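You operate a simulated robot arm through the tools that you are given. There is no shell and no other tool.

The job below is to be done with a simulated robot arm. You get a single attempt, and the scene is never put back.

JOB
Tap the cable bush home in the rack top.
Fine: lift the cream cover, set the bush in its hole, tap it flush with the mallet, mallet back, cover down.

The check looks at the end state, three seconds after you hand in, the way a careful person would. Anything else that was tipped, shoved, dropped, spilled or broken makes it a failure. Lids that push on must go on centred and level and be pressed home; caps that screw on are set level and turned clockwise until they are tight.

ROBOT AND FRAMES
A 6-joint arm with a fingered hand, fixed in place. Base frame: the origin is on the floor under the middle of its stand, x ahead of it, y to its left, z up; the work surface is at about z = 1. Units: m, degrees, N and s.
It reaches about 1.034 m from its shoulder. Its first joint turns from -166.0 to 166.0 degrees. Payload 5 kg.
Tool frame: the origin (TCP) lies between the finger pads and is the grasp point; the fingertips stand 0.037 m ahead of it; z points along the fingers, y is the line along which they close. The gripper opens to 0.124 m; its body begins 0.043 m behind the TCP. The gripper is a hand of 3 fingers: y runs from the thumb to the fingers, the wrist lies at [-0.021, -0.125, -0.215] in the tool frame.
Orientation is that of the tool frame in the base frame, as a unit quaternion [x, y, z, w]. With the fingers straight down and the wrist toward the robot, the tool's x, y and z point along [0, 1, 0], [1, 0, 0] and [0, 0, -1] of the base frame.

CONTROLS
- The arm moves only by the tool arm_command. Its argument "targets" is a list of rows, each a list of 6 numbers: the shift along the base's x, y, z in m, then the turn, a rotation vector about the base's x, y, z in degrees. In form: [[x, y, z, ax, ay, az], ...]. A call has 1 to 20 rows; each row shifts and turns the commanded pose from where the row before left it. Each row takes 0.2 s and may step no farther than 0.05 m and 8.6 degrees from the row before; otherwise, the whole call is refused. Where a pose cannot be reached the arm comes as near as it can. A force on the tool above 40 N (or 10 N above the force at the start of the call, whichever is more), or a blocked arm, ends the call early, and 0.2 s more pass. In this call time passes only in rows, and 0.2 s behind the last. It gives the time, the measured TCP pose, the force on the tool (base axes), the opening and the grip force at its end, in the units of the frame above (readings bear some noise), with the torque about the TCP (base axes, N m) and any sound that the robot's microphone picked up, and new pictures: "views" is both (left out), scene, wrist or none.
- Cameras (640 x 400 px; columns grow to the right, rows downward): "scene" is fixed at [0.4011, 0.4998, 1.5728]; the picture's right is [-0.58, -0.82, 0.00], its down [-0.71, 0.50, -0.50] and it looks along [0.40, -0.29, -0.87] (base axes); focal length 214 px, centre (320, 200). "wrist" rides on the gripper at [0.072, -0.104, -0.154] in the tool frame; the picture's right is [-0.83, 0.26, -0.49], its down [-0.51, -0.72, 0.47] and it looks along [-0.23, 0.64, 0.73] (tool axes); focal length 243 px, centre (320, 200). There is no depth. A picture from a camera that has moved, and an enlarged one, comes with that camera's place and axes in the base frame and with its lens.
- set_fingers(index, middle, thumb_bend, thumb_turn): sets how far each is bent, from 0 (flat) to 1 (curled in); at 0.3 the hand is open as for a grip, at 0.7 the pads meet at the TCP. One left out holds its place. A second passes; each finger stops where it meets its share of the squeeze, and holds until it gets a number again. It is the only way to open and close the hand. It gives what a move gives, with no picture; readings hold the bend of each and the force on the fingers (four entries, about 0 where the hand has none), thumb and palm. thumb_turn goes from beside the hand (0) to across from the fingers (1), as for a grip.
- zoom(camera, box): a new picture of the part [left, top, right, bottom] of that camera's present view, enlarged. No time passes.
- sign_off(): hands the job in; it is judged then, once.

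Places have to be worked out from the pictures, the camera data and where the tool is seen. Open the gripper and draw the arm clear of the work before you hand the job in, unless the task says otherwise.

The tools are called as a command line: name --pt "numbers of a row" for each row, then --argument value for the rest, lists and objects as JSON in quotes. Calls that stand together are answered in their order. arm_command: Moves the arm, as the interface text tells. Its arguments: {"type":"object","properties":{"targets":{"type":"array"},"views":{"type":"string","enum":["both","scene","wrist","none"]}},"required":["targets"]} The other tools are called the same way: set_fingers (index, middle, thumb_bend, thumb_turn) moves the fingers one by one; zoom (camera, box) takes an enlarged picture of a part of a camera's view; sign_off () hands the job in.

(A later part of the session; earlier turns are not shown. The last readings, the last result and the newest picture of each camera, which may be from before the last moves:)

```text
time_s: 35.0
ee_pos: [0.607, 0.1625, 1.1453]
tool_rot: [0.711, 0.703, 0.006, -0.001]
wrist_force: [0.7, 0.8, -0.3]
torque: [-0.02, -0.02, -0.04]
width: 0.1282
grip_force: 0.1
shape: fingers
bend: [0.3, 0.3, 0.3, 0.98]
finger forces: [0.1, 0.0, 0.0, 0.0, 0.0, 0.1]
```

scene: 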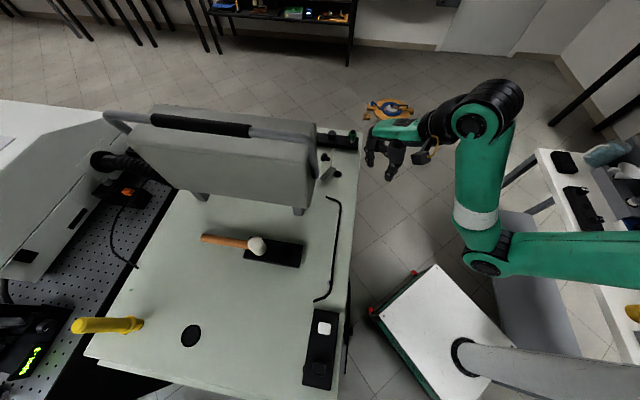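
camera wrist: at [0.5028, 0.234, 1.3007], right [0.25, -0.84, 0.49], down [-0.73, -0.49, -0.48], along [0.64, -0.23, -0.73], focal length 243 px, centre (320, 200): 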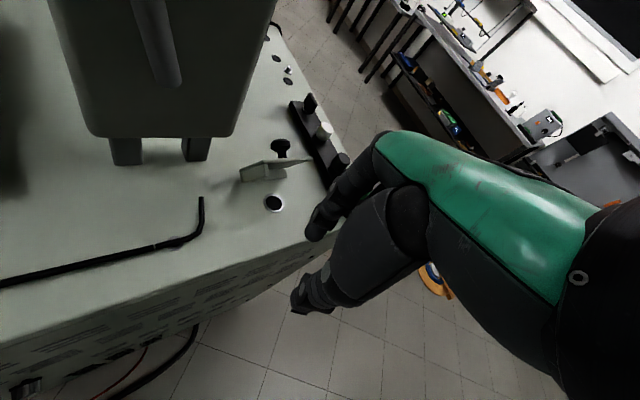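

The hand is straight down again at (0.607, 0.163, 1.145), and the wrist view shows the open lid and the hole. I'll travel in the clear zone in front of the instrument toward the mallet pad to view the bush from close by.

arm_command --pt "-0.0153 0.0368 -0.0007 0 0 0" --pt "-0.0153 0.0368 -0.0007 0 0 0" --pt "-0.0153 0.0368 -0.0007 0 0 0" --pt "-0.0153 0.0368 -0.0007 0 0 0" --pt "-0.0153 0.0368 -0.0007 0 0 0" --pt "-0.0153 0.0368 -0.0007 0 0 0" --pt "-0.0153 0.0368 -0.0007 0 0 0" --views "both"

```text
time_s: 36.6
ee_pos: [0.5023, 0.4228, 1.1368]
tool_rot: [0.711, 0.703, 0.005, -0.002]
wrist_force: [-0.8, -0.3, -0.6]
torque: [0.03, -0.01, 0.01]
width: 0.1285
grip_force: 0.2
shape: fingers
bend: [0.3, 0.3, 0.3, 0.98]
finger forces: [0.1, 0.0, 0.0, 0.0, 0.0, 0.1]
out of reach, approached as far as the arm can: row 2
camera wrist: at [0.3982, 0.4951, 1.2914], right [0.25, -0.84, 0.49], down [-0.72, -0.49, -0.48], along [0.64, -0.23, -0.73], focal length 243 px, centre (320, 200)
```

scene: 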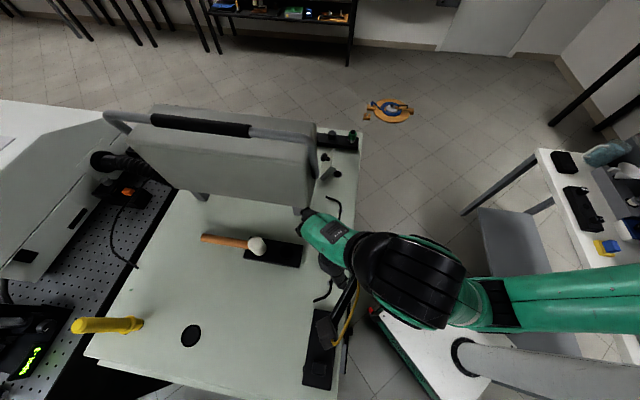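
wrist: 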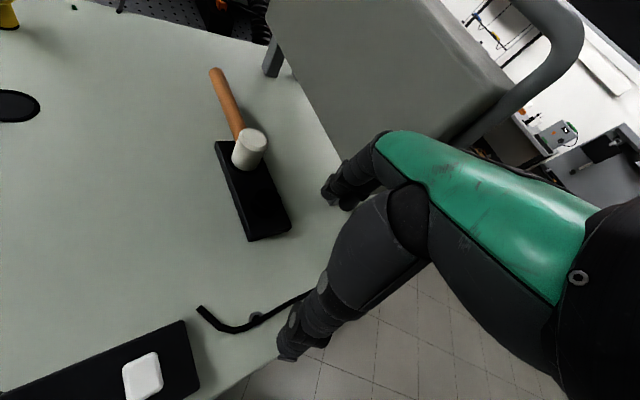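

Now the mallet and its pad are in clear view. I'll zoom in on them for shape and position.

zoom --camera "wrist" --box '[200, 120, 310, 250]'

zoom --camera "wrist" --box '[225, 170, 300, 245]'

zoom --camera "wrist" --box '[195, 55, 285, 180]'

```text
3.08 times, centred on (255, 185) of wrist
camera zoom: at [0.3982, 0.4951, 1.2914], right [0.25, -0.84, 0.49], down [-0.72, -0.49, -0.48], along [0.64, -0.23, -0.73], focal length 746 px, centre (520, 246)
```

zoom: 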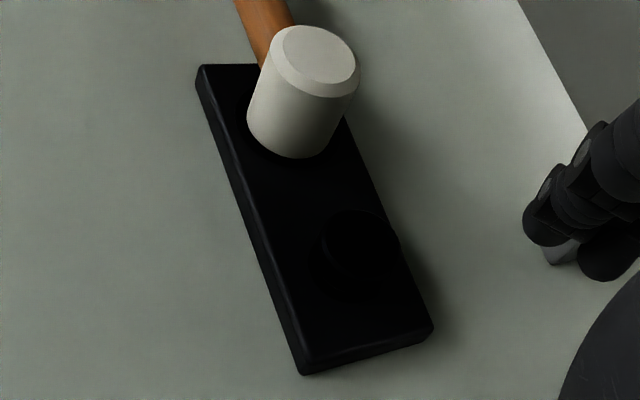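

```text
5.33 times, centred on (262, 208) of wrist
camera zoom: at [0.3982, 0.4951, 1.2914], right [0.25, -0.84, 0.49], down [-0.72, -0.49, -0.48], along [0.64, -0.23, -0.73], focal length 1294 px, centre (627, 160)
```

zoom: 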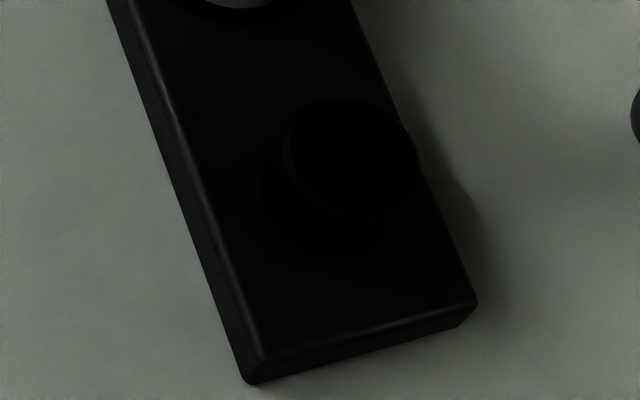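

```text
3.20 times, centred on (240, 118) of wrist
camera zoom: at [0.3982, 0.4951, 1.2914], right [0.25, -0.84, 0.49], down [-0.72, -0.49, -0.48], along [0.64, -0.23, -0.73], focal length 776 px, centre (576, 464)
```

zoom: 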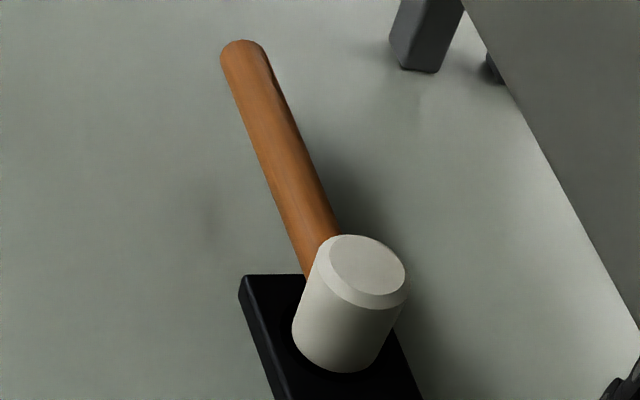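

The bush top sits at about (0.573, 0.479, 1.045) and the pad top at about z=1.018. The mallet head stands at (0.626, 0.531) with its top at z≈1.065, and its handle runs to (0.728, 0.636, 1.04). I'll move above the bush with the hand open, offset so the bush sits between the two fingers and the thumb.

arm_command --pt "0.0236 0.0221 -0.01 0 0 0" --pt "0.0236 0.0221 -0.01 0 0 0" --pt "0.0236 0.0221 -0.01 0 0 0" --views "both"

zoom --camera "wrist" --box '[220, 150, 400, 370]'

zoom --camera "scene" --box '[230, 200, 350, 290]'

```text
time_s: 37.4
ee_pos: [0.5746, 0.4903, 1.1099]
tool_rot: [0.711, 0.703, 0.002, -0.002]
wrist_force: [0.1, 1.5, 0.2]
torque: [-0.01, -0.01, -0.01]
width: 0.1283
grip_force: 0.2
shape: fingers
bend: [0.3, 0.3, 0.3, 0.98]
finger forces: [0.0, 0.1, 0.1, 0.0, 0.0, 0.1]
camera wrist: at [0.4701, 0.5618, 1.2642], right [0.25, -0.84, 0.49], down [-0.73, -0.5, -0.48], along [0.64, -0.23, -0.73], focal length 243 px, centre (320, 200)
```

scene: 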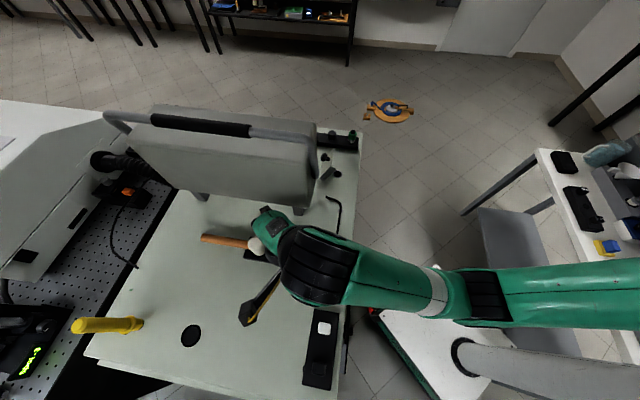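
wrist: 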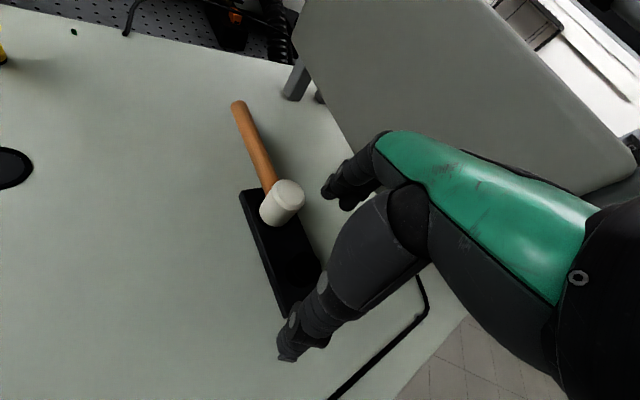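

```text
1.82 times, centred on (310, 260) of wrist
camera zoom: at [0.4701, 0.5618, 1.2642], right [0.25, -0.84, 0.49], down [-0.73, -0.5, -0.48], along [0.64, -0.23, -0.73], focal length 441 px, centre (338, 91)
```

zoom: 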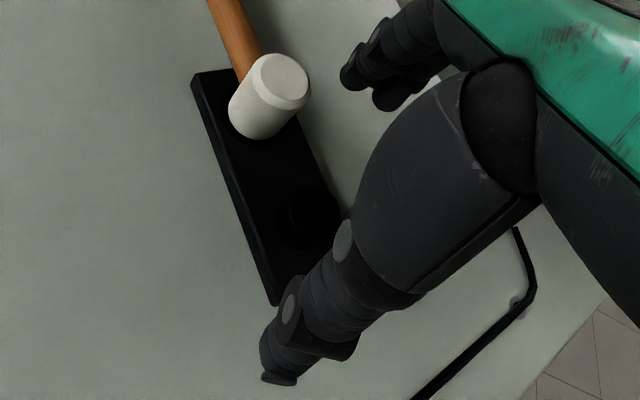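

```text
4.44 times, centred on (290, 245) of scene
camera zoom: at [0.4011, 0.4998, 1.5728], right [-0.58, -0.82, 0.0], down [-0.71, 0.5, -0.5], along [0.4, -0.29, -0.87], focal length 953 px, centre (453, 0)
```

zoom: 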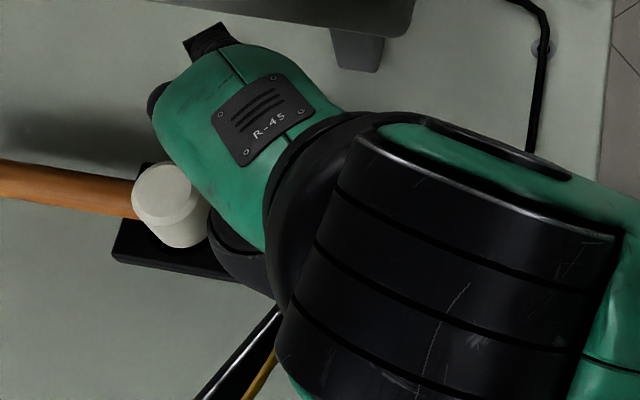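

The bush lies between fingers and thumb as intended, about 9 mm to the middle-finger side of centre. I'll lower to about z=1.064, so the tips end up at flange height but clear of the pad.

arm_command --pt "0 0 -0.016 0 0 0" --pt "0 0 -0.016 0 0 0" --pt "0 0 -0.013 0 0 0" --views "wrist"

zoom --camera "wrist" --box '[220, 150, 400, 370]'

```text
time_s: 38.2
ee_pos: [0.5722, 0.488, 1.0613]
tool_rot: [0.711, 0.703, 0.002, -0.002]
wrist_force: [-0.1, 0.1, 0.1]
torque: [0.04, -0.03, 0.02]
width: 0.1286
grip_force: 0.0
shape: fingers
bend: [0.3, 0.3, 0.3, 0.98]
finger forces: [0.1, 0.0, 0.0, 0.0, 0.0, 0.0]
camera wrist: at [0.4689, 0.5609, 1.2165], right [0.25, -0.84, 0.49], down [-0.73, -0.5, -0.48], along [0.64, -0.23, -0.73], focal length 243 px, centre (320, 200)
```

wrist: 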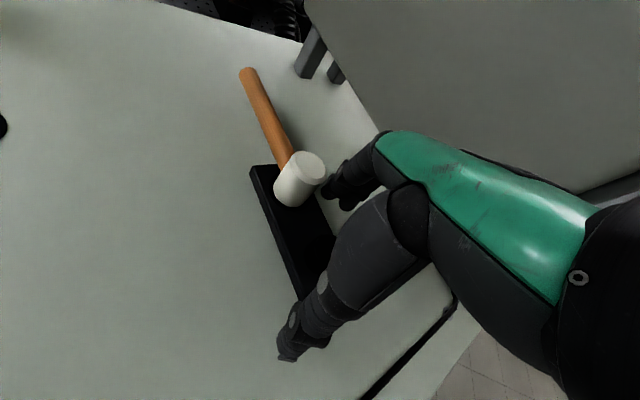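

```text
1.82 times, centred on (310, 260) of wrist
camera zoom: at [0.4689, 0.5609, 1.2165], right [0.25, -0.84, 0.49], down [-0.73, -0.5, -0.48], along [0.64, -0.23, -0.73], focal length 441 px, centre (338, 91)
```

zoom: 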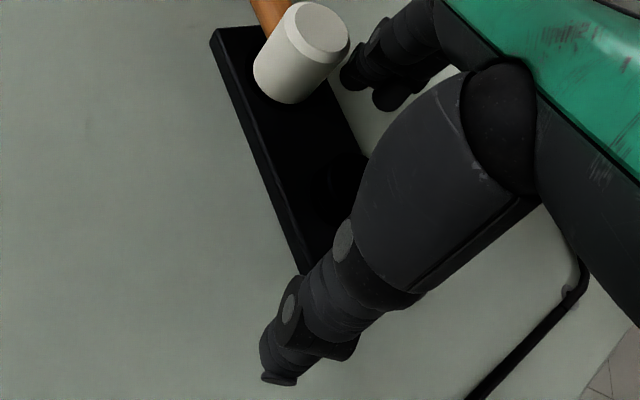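

TCP is (0.572, 0.488, 1.061) with no contact. I'll close index, middle and thumb together on the bush flange.

set_fingers --index 0.55 --middle 0.55 --thumb_bend 0.55

set_fingers --index 0.74 --middle 0.74 --thumb_bend 0.74

zoom --camera "wrist" --box '[220, 150, 400, 370]'

```text
time_s: 39.2
ee_pos: [0.5726, 0.4892, 1.0621]
tool_rot: [0.711, 0.703, 0.003, -0.002]
wrist_force: [0.1, 0.3, -0.7]
torque: [-0.03, 0.03, -0.02]
width: 0.053
grip_force: 0.0
shape: fingers
bend: [0.55, 0.55, 0.55, 1.0]
finger forces: [0.0, 0.1, 0.0, 0.0, 0.0, 0.0]
```

```text
time_s: 40.2
ee_pos: [0.5735, 0.4888, 1.0616]
tool_rot: [0.711, 0.703, 0.004, -0.002]
wrist_force: [16.4, 2.1, -0.8]
torque: [0.04, -0.52, 0.17]
width: 0.0209
grip_force: 20.0
shape: fingers
bend: [0.71, 0.59, 0.67, 1.0]
finger forces: [11.9, 16.4, 0.0, 0.1, 10.6, 0.0]
```

```text
1.82 times, centred on (310, 260) of wrist
camera zoom: at [0.4697, 0.5609, 1.2169], right [0.25, -0.84, 0.49], down [-0.73, -0.49, -0.48], along [0.64, -0.23, -0.73], focal length 441 px, centre (338, 91)
```

zoom: 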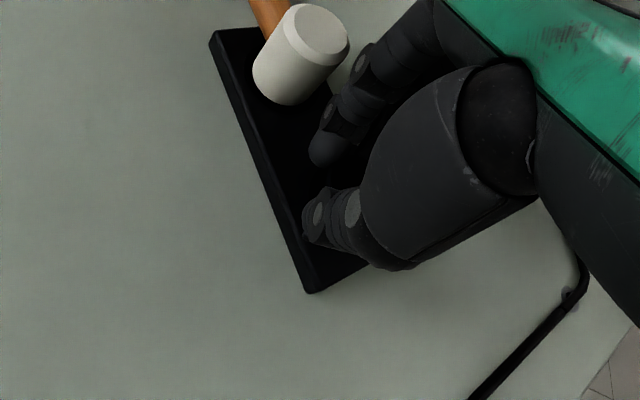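

The index curled deeper (0.71) than the middle (0.59), so the bush sits off toward the middle finger. I'll reopen slightly, shift 10 mm in −y to centre it between the two fingers, and regrip.

set_fingers --index 0.5 --middle 0.5 --thumb_bend 0.5

arm_command --pt "0 -0.005 0 0 0 0" --pt "0 -0.005 0 0 0 0" --views "wrist"

set_fingers --index 0.74 --middle 0.74 --thumb_bend 0.74

```text
time_s: 41.2
ee_pos: [0.5724, 0.4884, 1.0613]
tool_rot: [0.711, 0.704, 0.003, -0.003]
wrist_force: [-0.4, 0.0, -0.5]
torque: [0.03, -0.01, -0.02]
width: 0.0671
grip_force: 0.1
shape: fingers
bend: [0.5, 0.5, 0.5, 1.0]
finger forces: [0.0, 0.0, 0.0, 0.0, 0.1, 0.0]
```

```text
time_s: 41.8
ee_pos: [0.5715, 0.4792, 1.0617]
tool_rot: [0.711, 0.703, 0.003, -0.003]
wrist_force: [-0.6, -0.3, 0.0]
torque: [0.03, 0.04, 0.0]
width: 0.067
grip_force: 0.1
shape: fingers
bend: [0.5, 0.5, 0.5, 1.0]
finger forces: [0.0, 0.0, 0.1, 0.1, 0.0, 0.0]
camera wrist: at [0.4689, 0.5505, 1.2166], right [0.25, -0.84, 0.49], down [-0.73, -0.5, -0.48], along [0.64, -0.23, -0.73], focal length 243 px, centre (320, 200)
```

wrist: 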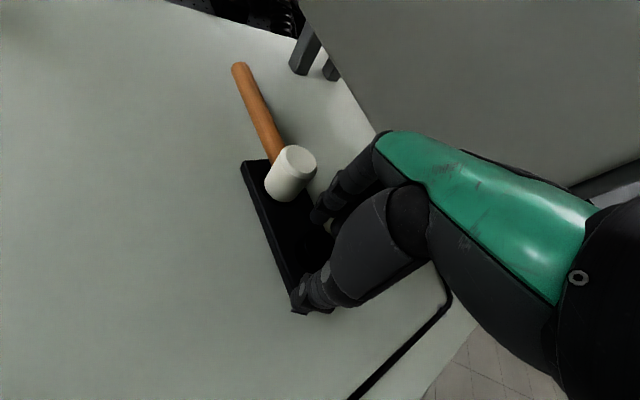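

```text
time_s: 42.8
ee_pos: [0.5742, 0.4774, 1.0625]
tool_rot: [0.712, 0.702, 0.003, -0.002]
wrist_force: [16.3, -7.0, 0.3]
torque: [-0.18, -0.55, -0.07]
width: 0.0322
grip_force: 21.8
shape: fingers
bend: [0.59, 0.64, 0.66, 1.0]
finger forces: [14.3, 14.4, 0.1, 0.0, 14.2, 0.0]
```

Now the grip is even: index 0.59, middle 0.64, thumb 0.66, about 14 N each. I'll lift gently 10 mm and check that the bush comes along.

arm_command --pt "0 0 0.005 0 0 0" --pt "0 0 0.005 0 0 0" --views "wrist"

zoom --camera "wrist" --box '[220, 150, 400, 370]'

```text
time_s: 43.4
ee_pos: [0.5737, 0.4789, 1.0728]
tool_rot: [0.712, 0.702, 0.003, -0.003]
wrist_force: [14.0, -8.2, 1.0]
torque: [-0.23, -0.5, -0.07]
width: 0.032
grip_force: 21.4
shape: fingers
bend: [0.59, 0.64, 0.66, 1.0]
finger forces: [13.7, 15.2, 0.0, 0.0, 14.6, 0.0]
camera wrist: at [0.4701, 0.5498, 1.2272], right [0.25, -0.84, 0.49], down [-0.73, -0.49, -0.48], along [0.64, -0.23, -0.73], focal length 243 px, centre (320, 200)
```

wrist: 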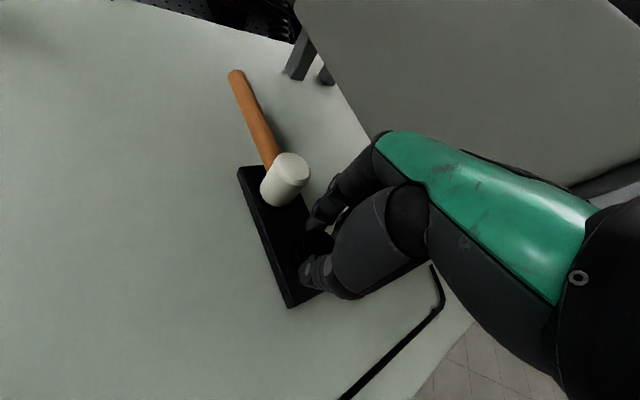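

```text
1.82 times, centred on (310, 260) of wrist
camera zoom: at [0.4701, 0.5498, 1.2272], right [0.25, -0.84, 0.49], down [-0.73, -0.49, -0.48], along [0.64, -0.23, -0.73], focal length 441 px, centre (338, 91)
```

zoom: 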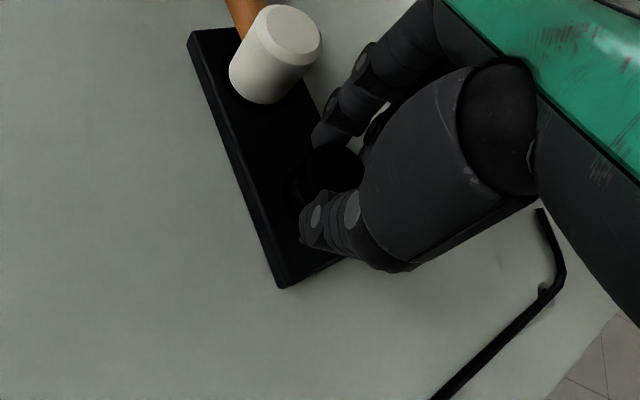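

The side force persists after 10 mm, so the bush may sit over a peg or in a recess. I'll lift another 20 mm and look again.

arm_command --pt "0 0 0.01 0 0 0" --pt "0 0 0.01 0 0 0" --views "wrist"

zoom --camera "wrist" --box '[270, 190, 350, 290]'

zoom --camera "scene" --box '[230, 200, 350, 290]'

```text
time_s: 44.0
ee_pos: [0.5729, 0.4802, 1.091]
tool_rot: [0.711, 0.704, 0.003, -0.003]
wrist_force: [-0.5, -0.6, -0.2]
torque: [0.0, 0.0, 0.06]
width: 0.0322
grip_force: 20.8
shape: fingers
bend: [0.61, 0.66, 0.65, 1.0]
finger forces: [11.7, 10.3, 0.1, 0.0, 19.8, 0.0]
camera wrist: at [0.4685, 0.5512, 1.2467], right [0.25, -0.84, 0.49], down [-0.73, -0.5, -0.47], along [0.64, -0.23, -0.73], focal length 243 px, centre (320, 200)
```

wrist: 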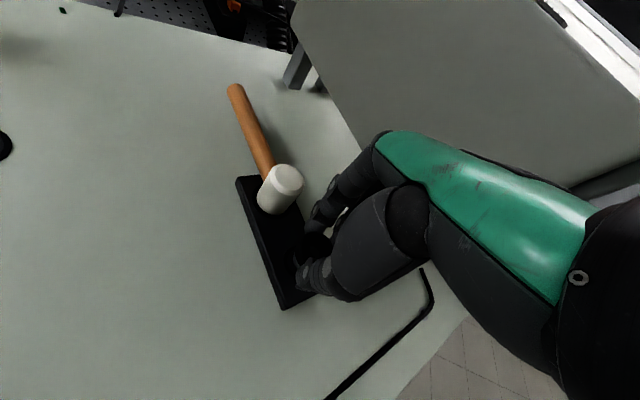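

```text
4.00 times, centred on (310, 240) of wrist
camera zoom: at [0.4685, 0.5512, 1.2467], right [0.25, -0.84, 0.49], down [-0.73, -0.5, -0.47], along [0.64, -0.23, -0.73], focal length 970 px, centre (360, 40)
```

zoom: 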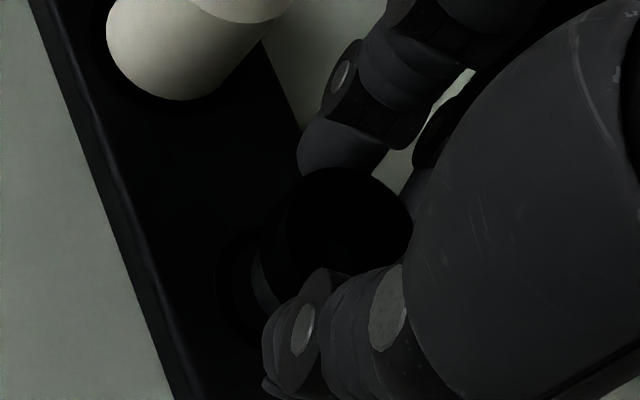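

```text
4.44 times, centred on (290, 245) of scene
camera zoom: at [0.4011, 0.4998, 1.5728], right [-0.58, -0.82, 0.0], down [-0.71, 0.5, -0.5], along [0.4, -0.29, -0.87], focal length 953 px, centre (453, 0)
```

zoom: 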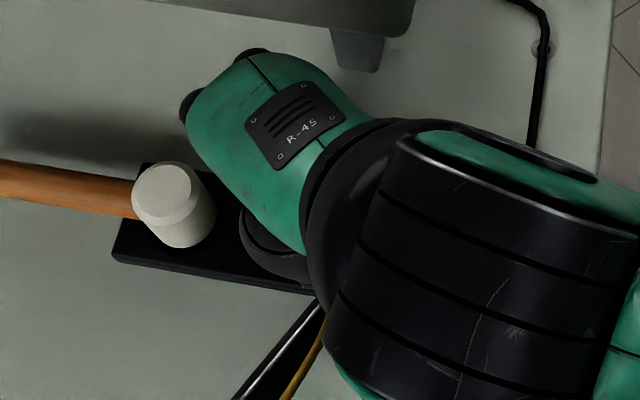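

The bush is now free in the hand with no outside force (index 12, middle 10, thumb 20 N). I'll lift higher and carry it back around in front of the instrument's handle to a spot short of the hole.

arm_command --pt "0 0 0.02 0 0 0" --pt "0 0 0.02 0 0 0" --pt "-0.0243 -0.027 0 0 0 0" --pt "-0.0243 -0.027 0 0 0 0" --pt "-0.0243 -0.027 0 0 0 0" --pt "0.0033 -0.033 0 0 0 0" --pt "0.0033 -0.033 0 0 0 0" --pt "0.0033 -0.033 0 0 0 0" --pt "0.03 -0.038 0 0 0 0" --pt "0.03 -0.038 0 0 0 0" --pt "0.03 -0.038 0 0 0 0" --views "both"

```text
time_s: 46.4
ee_pos: [0.6073, 0.1853, 1.1141]
tool_rot: [0.711, 0.703, 0.002, -0.003]
wrist_force: [-0.2, 0.6, -0.5]
torque: [-0.03, -0.02, 0.01]
width: 0.0318
grip_force: 21.0
shape: fingers
bend: [0.61, 0.66, 0.65, 1.0]
finger forces: [11.5, 10.7, 0.1, 0.1, 19.6, 0.0]
out of reach, approached as far as the arm can: row 5, 6, 7, 8
camera wrist: at [0.5037, 0.2585, 1.2686], right [0.25, -0.84, 0.49], down [-0.73, -0.5, -0.48], along [0.64, -0.23, -0.73], focal length 243 px, centre (320, 200)
```

scene: 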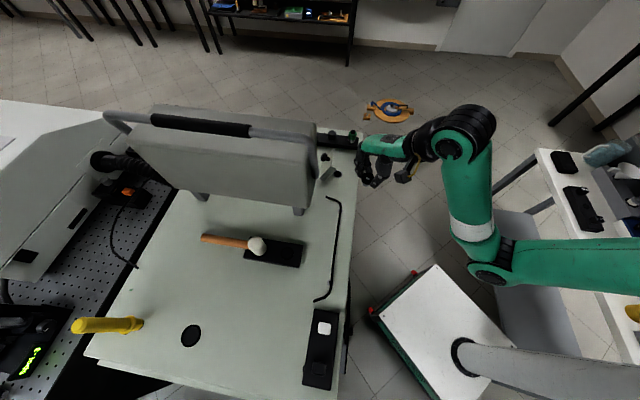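
wrist: 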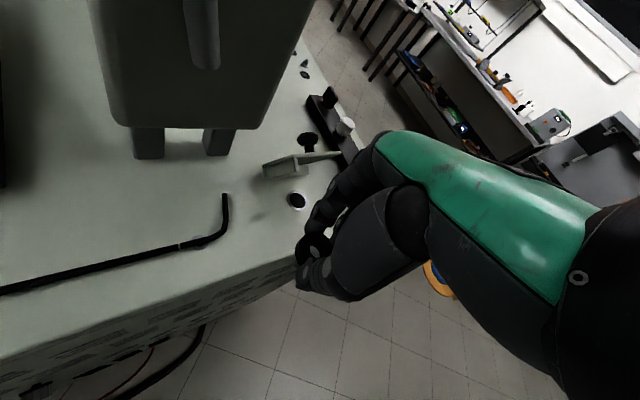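

The bush arrived near the hole at TCP (0.607, 0.185, 1.114) with the grip steady. I'll zoom in to check how the bush hangs in the fingers, and the hole and lid.

zoom --camera "scene" --box '[310, 140, 400, 200]'

zoom --camera "wrist" --box '[240, 150, 350, 310]'

zoom --camera "scene" --box '[235, 230, 315, 275]'

```text
6.67 times, centred on (355, 170) of scene
camera zoom: at [0.4011, 0.4998, 1.5728], right [-0.58, -0.82, 0.0], down [-0.71, 0.5, -0.5], along [0.4, -0.29, -0.87], focal length 1430 px, centre (87, 400)
```

zoom: 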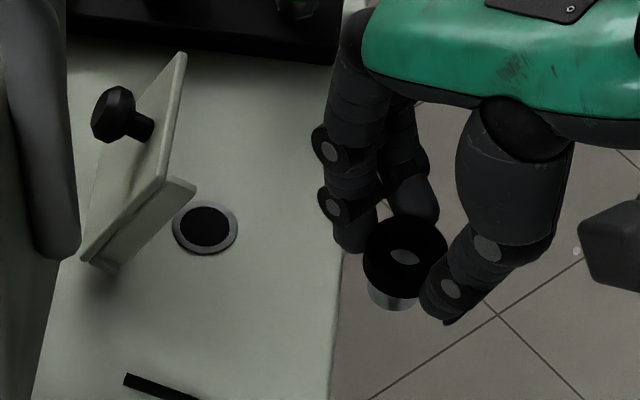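

```text
2.50 times, centred on (295, 230) of wrist
camera zoom: at [0.5037, 0.2585, 1.2686], right [0.25, -0.84, 0.49], down [-0.73, -0.5, -0.48], along [0.64, -0.23, -0.73], focal length 606 px, centre (382, 125)
```

zoom: 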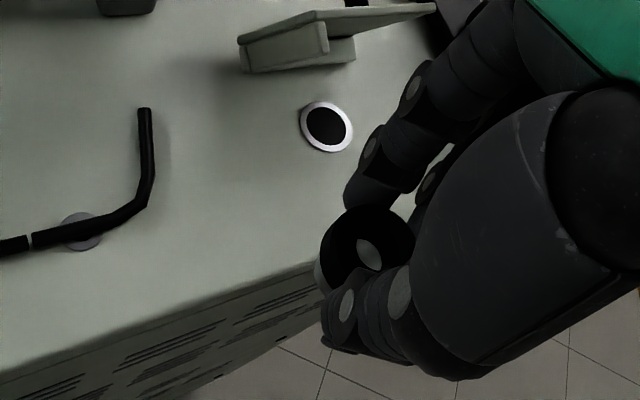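

```text
8.00 times, centred on (275, 252) of scene
camera zoom: at [0.4011, 0.4998, 1.5728], right [-0.58, -0.82, 0.0], down [-0.71, 0.5, -0.5], along [0.4, -0.29, -0.87], focal length 1716 px, centre (680, -220)
```

zoom: 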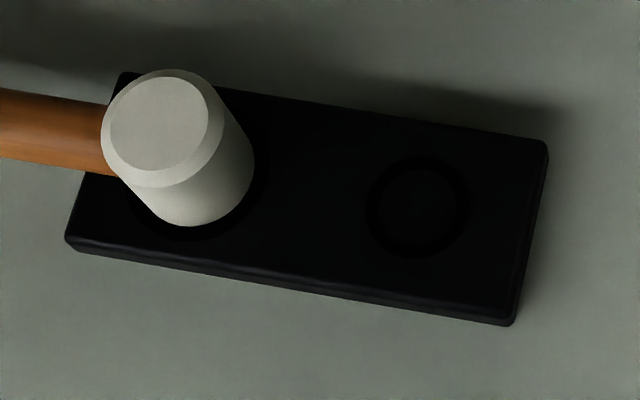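

The bush hangs upright: a black flange on top and a bright metal sleeve below. I'll zoom in harder in both cameras to locate its axis precisely relative to the hole.

zoom --camera "scene" --box '[355, 165, 385, 190]'

zoom --camera "wrist" --box '[290, 220, 335, 275]'

zoom --camera "scene" --box '[322, 155, 352, 180]'

zoom --camera "wrist" --box '[275, 180, 325, 220]'

```text
16.00 times, centred on (370, 178) of scene
camera zoom: at [0.4011, 0.4998, 1.5728], right [-0.58, -0.82, 0.0], down [-0.71, 0.5, -0.5], along [0.4, -0.29, -0.87], focal length 3432 px, centre (-480, 560)
```

zoom: 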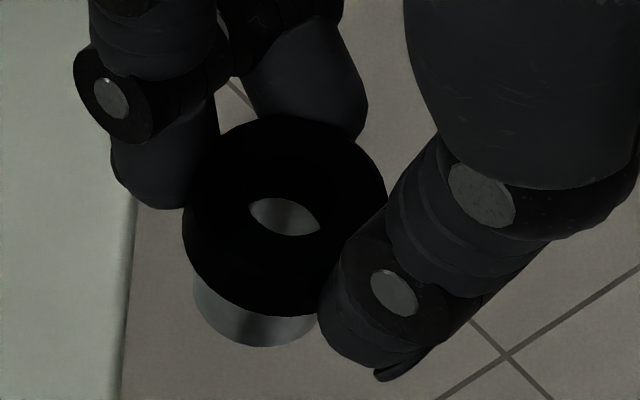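

```text
7.27 times, centred on (312, 248) of wrist
camera zoom: at [0.5037, 0.2585, 1.2686], right [0.25, -0.84, 0.49], down [-0.73, -0.5, -0.48], along [0.64, -0.23, -0.73], focal length 1764 px, centre (374, -146)
```

zoom: 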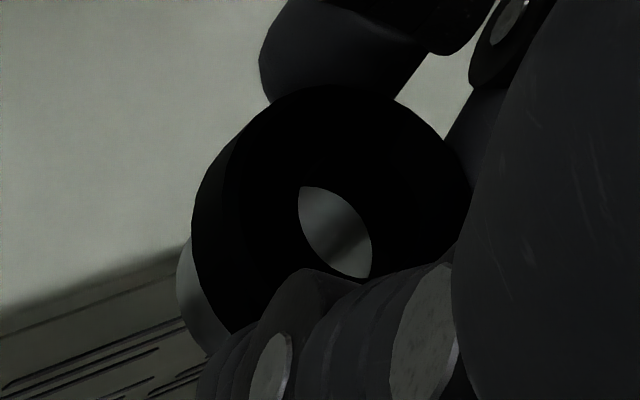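

```text
16.00 times, centred on (337, 168) of scene
camera zoom: at [0.4011, 0.4998, 1.5728], right [-0.58, -0.82, 0.0], down [-0.71, 0.5, -0.5], along [0.4, -0.29, -0.87], focal length 3432 px, centre (48, 720)
```

zoom: 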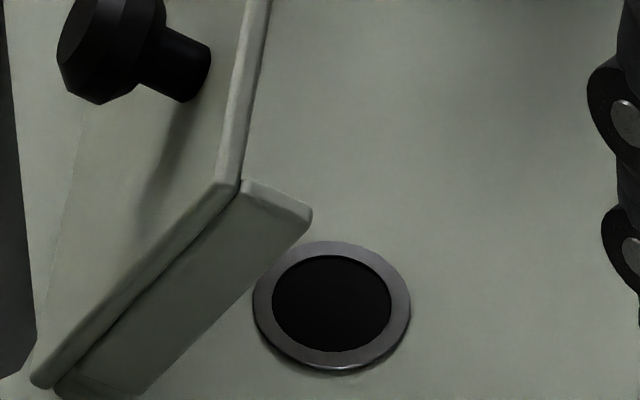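

```text
10.00 times, centred on (300, 200) of wrist
camera zoom: at [0.5037, 0.2585, 1.2686], right [0.25, -0.84, 0.49], down [-0.73, -0.5, -0.48], along [0.64, -0.23, -0.73], focal length 2426 px, centre (520, 200)
```

zoom: 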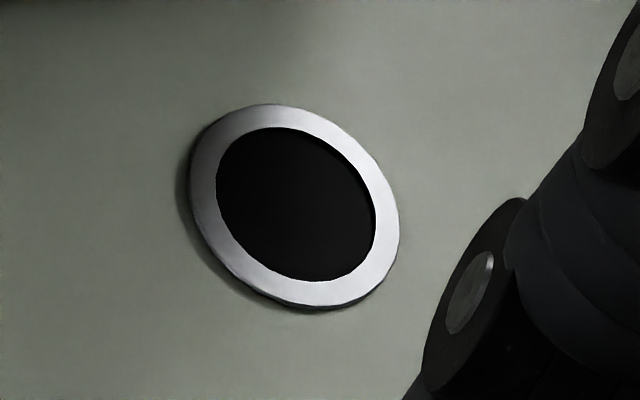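

With camera axes refined so both cameras agree, the hole is at (0.7135, 0.206) and the bush axis is about 4 mm ahead (+x) of the TCP. Its top is ~31 mm below the TCP and its lower end ~62 mm below. I'll yaw the hand −30° so the fingers keep clear of the open lid, and move closer while staying high.

arm_command --pt "0.012 0.001 0.005 0 0 -7.5" --pt "0.012 0.001 0.005 0 0 -7.5" --pt "0.012 0.001 0.005 0 0 -7.5" --pt "0.012 0.001 0.0 0 0 -7.5" --views "both"

zoom --camera "scene" --box '[315, 140, 385, 190]'

zoom --camera "wrist" --box '[250, 150, 350, 290]'

```text
time_s: 47.4
ee_pos: [0.657, 0.1893, 1.1299]
tool_rot: [0.869, 0.495, 0.005, -0.002]
wrist_force: [-0.3, -0.8, -0.1]
torque: [0.0, 0.0, -0.01]
width: 0.0321
grip_force: 20.8
shape: fingers
bend: [0.61, 0.66, 0.65, 1.0]
finger forces: [11.7, 10.8, 0.0, 0.1, 19.7, 0.1]
camera wrist: at [0.6031, 0.3036, 1.2853], right [-0.2, -0.85, 0.49], down [-0.88, -0.06, -0.48], along [0.44, -0.52, -0.73], focal length 243 px, centre (320, 200)
```

scene: 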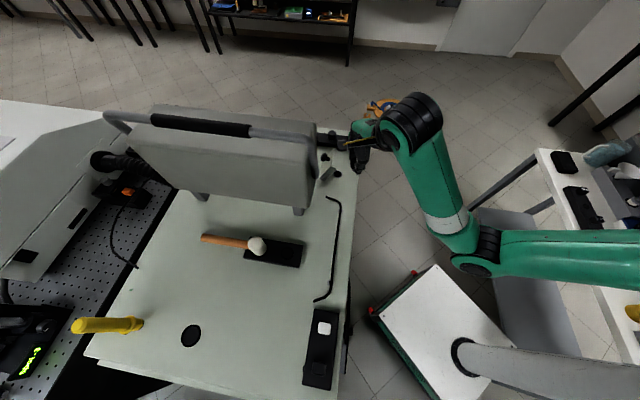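
wrist: 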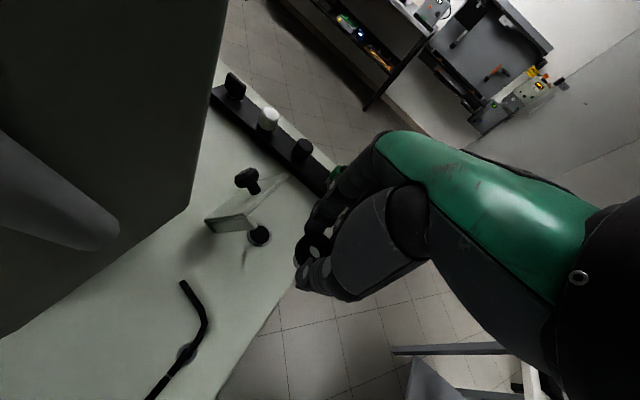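

```text
8.00 times, centred on (350, 165) of scene
camera zoom: at [0.4011, 0.4998, 1.5728], right [-0.58, -0.82, 0.0], down [-0.71, 0.5, -0.5], along [0.4, -0.29, -0.87], focal length 1716 px, centre (80, 480)
```

zoom: 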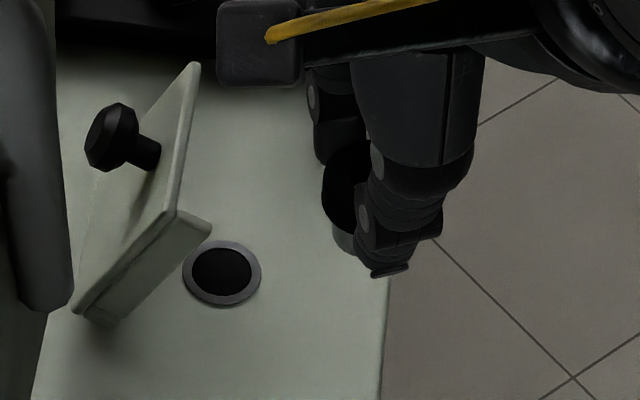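

```text
2.86 times, centred on (300, 220) of wrist
camera zoom: at [0.6031, 0.3036, 1.2853], right [-0.2, -0.85, 0.49], down [-0.88, -0.06, -0.48], along [0.44, -0.52, -0.73], focal length 693 px, centre (377, 143)
```

zoom: 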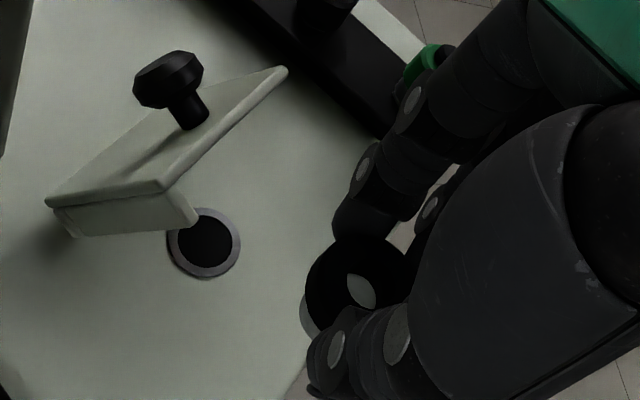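

The camera arm on the hand would come too close to the instrument's handle at this yaw, so I'll turn back to 0°. Then I'll approach at z≈1.10 and use the back of the index finger to nudge the lid a little further open for clearance.

arm_command --pt "-0.005 0 0 0 0 7.5" --pt "0 0 0 0 0 7.5" --pt "0 0 0 0 0 7.5" --pt "0 0 0 0 0 7.5" --pt "0.02 0.005 -0.01 0 0 0" --pt "0.015 0.005 -0.01 0 0 0" --views "both"

zoom --camera "scene" --box '[315, 140, 385, 190]'

zoom --camera "wrist" --box '[230, 150, 350, 310]'

```text
time_s: 48.8
ee_pos: [0.6873, 0.2006, 1.1102]
tool_rot: [0.711, 0.703, 0.003, -0.004]
wrist_force: [0.0, -0.1, -0.4]
torque: [0.04, 0.03, 0.01]
width: 0.0322
grip_force: 20.5
shape: fingers
bend: [0.61, 0.66, 0.65, 1.0]
finger forces: [11.7, 11.0, 0.0, 0.0, 19.5, 0.0]
camera wrist: at [0.5839, 0.2734, 1.2654], right [0.25, -0.84, 0.49], down [-0.73, -0.5, -0.48], along [0.64, -0.23, -0.73], focal length 243 px, centre (320, 200)
```

scene: 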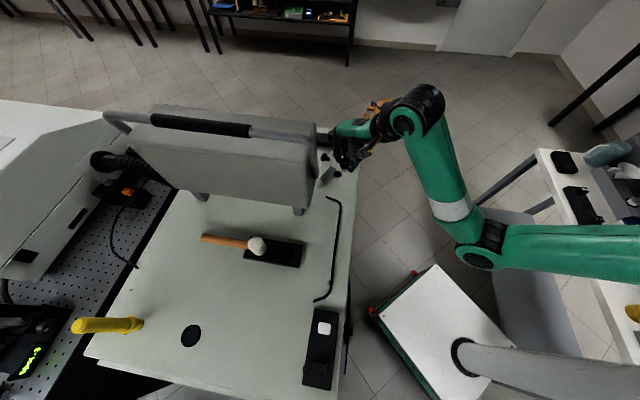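
wrist: 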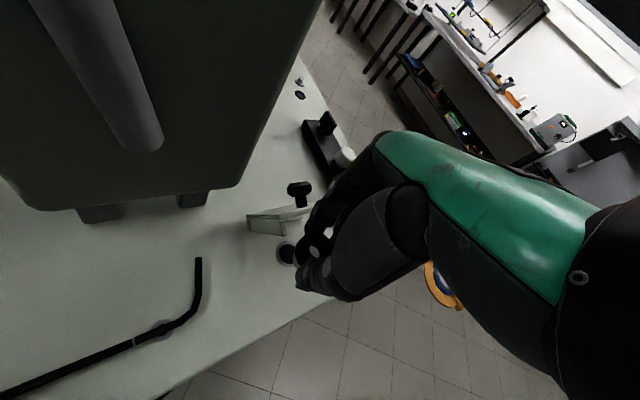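

```text
8.00 times, centred on (350, 165) of scene
camera zoom: at [0.4011, 0.4998, 1.5728], right [-0.58, -0.82, 0.0], down [-0.71, 0.5, -0.5], along [0.4, -0.29, -0.87], focal length 1716 px, centre (80, 480)
```

zoom: 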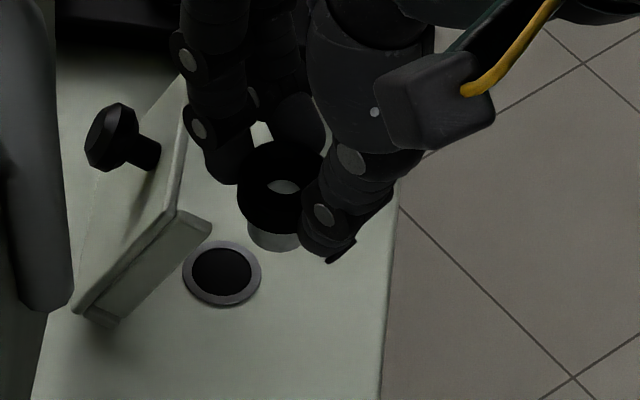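

```text
2.50 times, centred on (290, 230) of wrist
camera zoom: at [0.5839, 0.2734, 1.2654], right [0.25, -0.84, 0.49], down [-0.73, -0.5, -0.48], along [0.64, -0.23, -0.73], focal length 606 px, centre (395, 125)
```

zoom: 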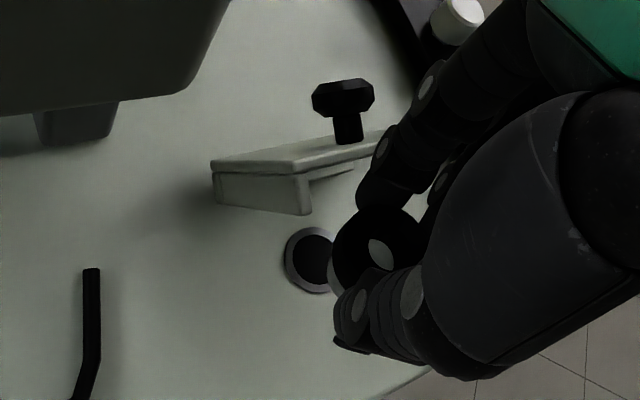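

Both bush and hole are visible now, and forces are quiet. I'll advance to line up over the hole at z≈1.10 and watch for index contact with the lid.

arm_command --pt "0.011 0.0025 -0.004 0 0 0" --pt "0.011 0.0025 -0.004 0 0 0" --views "none"

zoom --camera "scene" --box '[315, 140, 365, 185]'

zoom --camera "wrist" --box '[260, 180, 340, 300]'

```text
time_s: 49.4
ee_pos: [0.7101, 0.2066, 1.103]
tool_rot: [0.711, 0.703, 0.003, -0.002]
wrist_force: [0.1, 0.1, -0.6]
torque: [0.0, 0.03, 0.0]
width: 0.0321
grip_force: 21.5
shape: fingers
bend: [0.61, 0.66, 0.65, 1.0]
finger forces: [11.9, 10.9, 0.0, 0.1, 19.7, 0.0]
```

```text
8.89 times, centred on (340, 162) of scene
camera zoom: at [0.4011, 0.4998, 1.5728], right [-0.58, -0.82, 0.0], down [-0.71, 0.5, -0.5], along [0.4, -0.29, -0.87], focal length 1906 px, centre (142, 533)
```

zoom: 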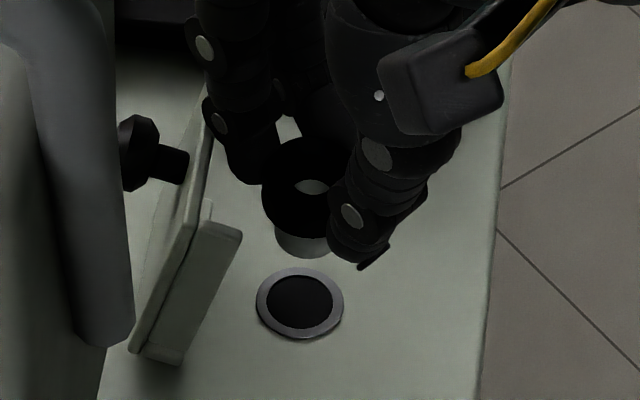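

```text
3.33 times, centred on (300, 240) of wrist
camera zoom: at [0.6062, 0.279, 1.2581], right [0.25, -0.84, 0.49], down [-0.73, -0.5, -0.48], along [0.64, -0.23, -0.73], focal length 809 px, centre (387, 67)
```

zoom: 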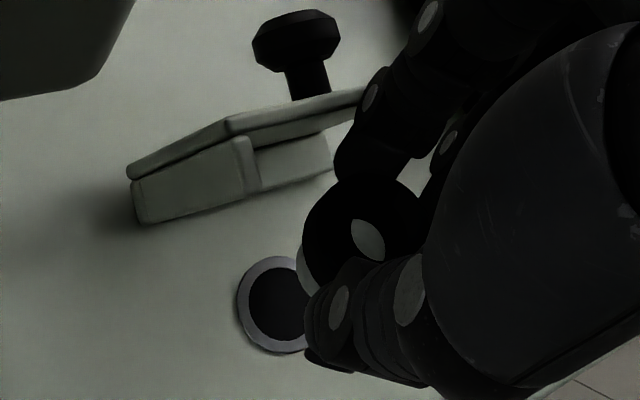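

The index gently nudged the lid fully upright with no noticeable force, giving good clearance. The bush is within about 2 mm of the hole axis; I'll correct slightly and lower until the sleeve is a few millimetres above the ring, then re-check.

arm_command --pt "-0.0015 -0.0005 -0.01 0 0 0" --pt "0 0 -0.01 0 0 0" --pt "0 0 -0.009 0 0 0" --views "none"

zoom --camera "scene" --box '[325, 155, 355, 185]'

zoom --camera "wrist" --box '[275, 210, 335, 290]'

```text
time_s: 50.2
ee_pos: [0.7075, 0.2064, 1.0723]
tool_rot: [0.711, 0.703, 0.003, -0.002]
wrist_force: [0.1, 0.1, -0.3]
torque: [0.0, 0.03, 0.01]
width: 0.032
grip_force: 21.6
shape: fingers
bend: [0.61, 0.66, 0.65, 1.0]
finger forces: [12.2, 10.9, 0.0, 0.0, 19.8, 0.0]
```

```text
13.33 times, centred on (340, 170) of scene
camera zoom: at [0.4011, 0.4998, 1.5728], right [-0.58, -0.82, 0.0], down [-0.71, 0.5, -0.5], along [0.4, -0.29, -0.87], focal length 2860 px, centre (53, 600)
```

zoom: 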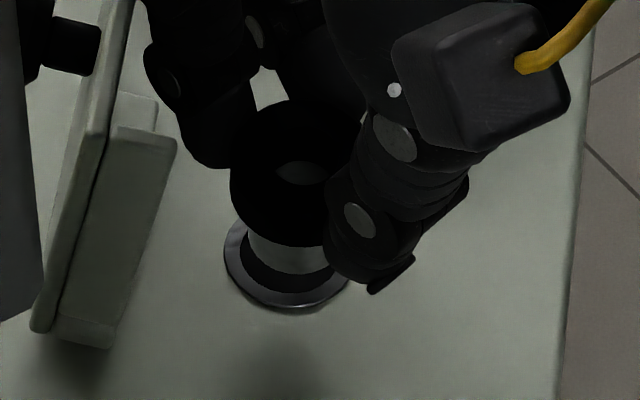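

```text
5.00 times, centred on (305, 250) of wrist
camera zoom: at [0.6041, 0.2794, 1.2274], right [0.25, -0.84, 0.49], down [-0.73, -0.5, -0.48], along [0.64, -0.23, -0.73], focal length 1213 px, centre (395, -50)
```

zoom: 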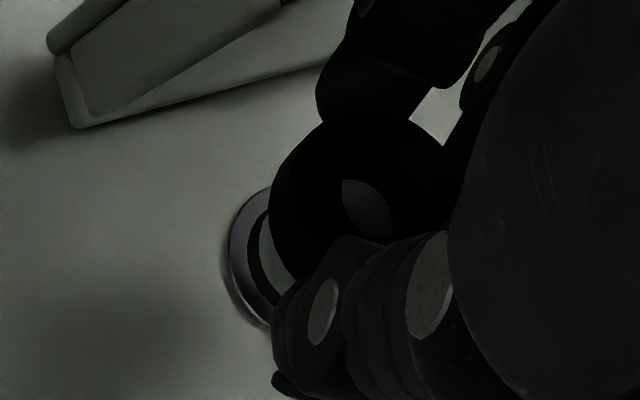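

The sleeve now hangs about 9 mm above the ring and both views put it within about 1 mm of centre. I'll nudge half a millimetre and lower in small steps, watching the vertical force to see whether it enters.

arm_command --pt "0.0004 -0.0005 -0.003 0 0 0" --pt "0 0 -0.003 0 0 0" --pt "0 0 -0.003 0 0 0" --views "none"

zoom --camera "scene" --box '[325, 155, 355, 185]'

zoom --camera "wrist" --box '[275, 210, 335, 290]'

```text
time_s: 51.0
ee_pos: [0.7081, 0.2062, 1.0634]
tool_rot: [0.711, 0.703, 0.003, -0.002]
wrist_force: [-0.3, 0.6, -0.5]
torque: [0.0, 0.0, 0.01]
width: 0.0317
grip_force: 21.5
shape: fingers
bend: [0.61, 0.66, 0.65, 1.0]
finger forces: [12.2, 11.0, 0.0, 0.0, 19.7, 0.0]
```

```text
13.33 times, centred on (340, 170) of scene
camera zoom: at [0.4011, 0.4998, 1.5728], right [-0.58, -0.82, 0.0], down [-0.71, 0.5, -0.5], along [0.4, -0.29, -0.87], focal length 2860 px, centre (53, 600)
```

zoom: 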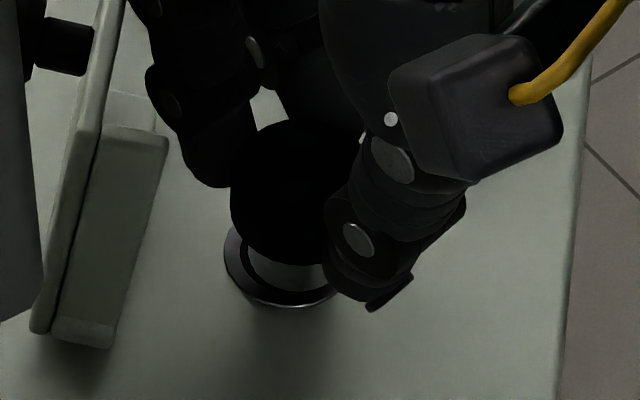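

```text
5.00 times, centred on (305, 250) of wrist
camera zoom: at [0.6049, 0.2782, 1.2186], right [0.25, -0.84, 0.49], down [-0.73, -0.5, -0.48], along [0.64, -0.23, -0.73], focal length 1213 px, centre (395, -50)
```

zoom: 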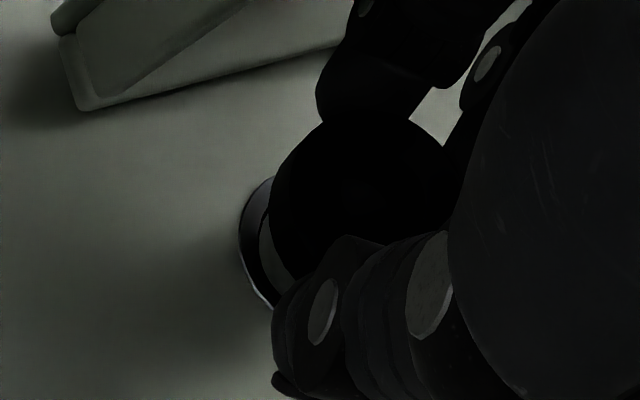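

No contact yet, with the sleeve end about level with the ring top. I'll zoom tighter to compare the gap around the sleeve inside the hole.

zoom --camera "scene" --box '[331, 168, 347, 180]'

zoom --camera "wrist" --box '[284, 236, 312, 268]'

```text
16.00 times, centred on (339, 174) of scene
camera zoom: at [0.4011, 0.4998, 1.5728], right [-0.58, -0.82, 0.0], down [-0.71, 0.5, -0.5], along [0.4, -0.29, -0.87], focal length 3432 px, centre (16, 616)
```

zoom: 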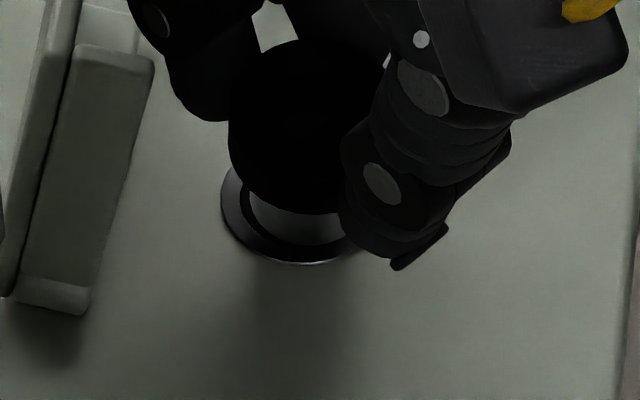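

```text
12.50 times, centred on (298, 252) of wrist
camera zoom: at [0.6049, 0.2782, 1.2186], right [0.25, -0.84, 0.49], down [-0.73, -0.5, -0.48], along [0.64, -0.23, -0.73], focal length 3033 px, centre (595, -450)
```

zoom: 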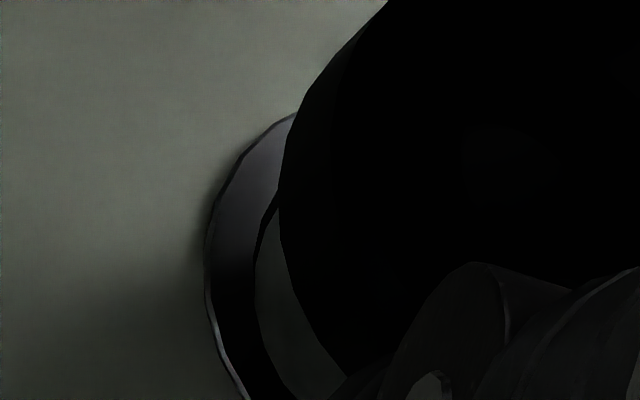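

The sleeve looks about 0.8 mm smaller in radius than the hole and sits roughly 0.8 mm toward the robot side in the scene view. I'll shift (+0.4, +0.6) mm and lower further in small steps.

arm_command --pt "0.0004 0.0006 0 0 0 0" --pt "0 0 -0.002 0 0 0" --pt "0 0 -0.002 0 0 0" --views "none"

zoom --camera "scene" --box '[331, 168, 347, 180]'

```text
time_s: 51.8
ee_pos: [0.7091, 0.2058, 1.0605]
tool_rot: [0.711, 0.704, 0.004, -0.003]
wrist_force: [-0.6, -0.8, -0.3]
torque: [-0.01, 0.01, -0.01]
width: 0.0323
grip_force: 21.8
shape: fingers
bend: [0.61, 0.66, 0.65, 1.0]
finger forces: [11.9, 10.9, 0.0, 0.0, 19.8, 0.0]
```

```text
16.00 times, centred on (339, 174) of scene
camera zoom: at [0.4011, 0.4998, 1.5728], right [-0.58, -0.82, 0.0], down [-0.71, 0.5, -0.5], along [0.4, -0.29, -0.87], focal length 3432 px, centre (16, 616)
```

zoom: 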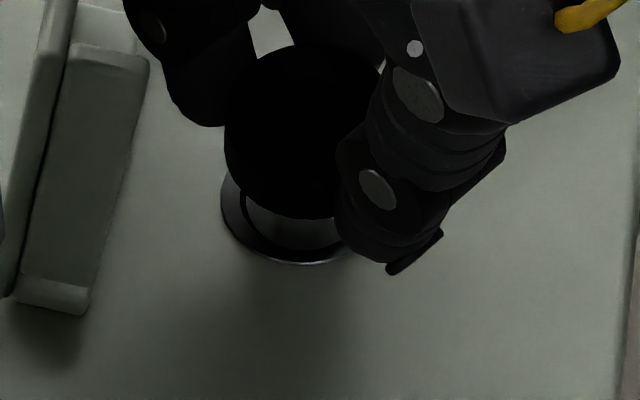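

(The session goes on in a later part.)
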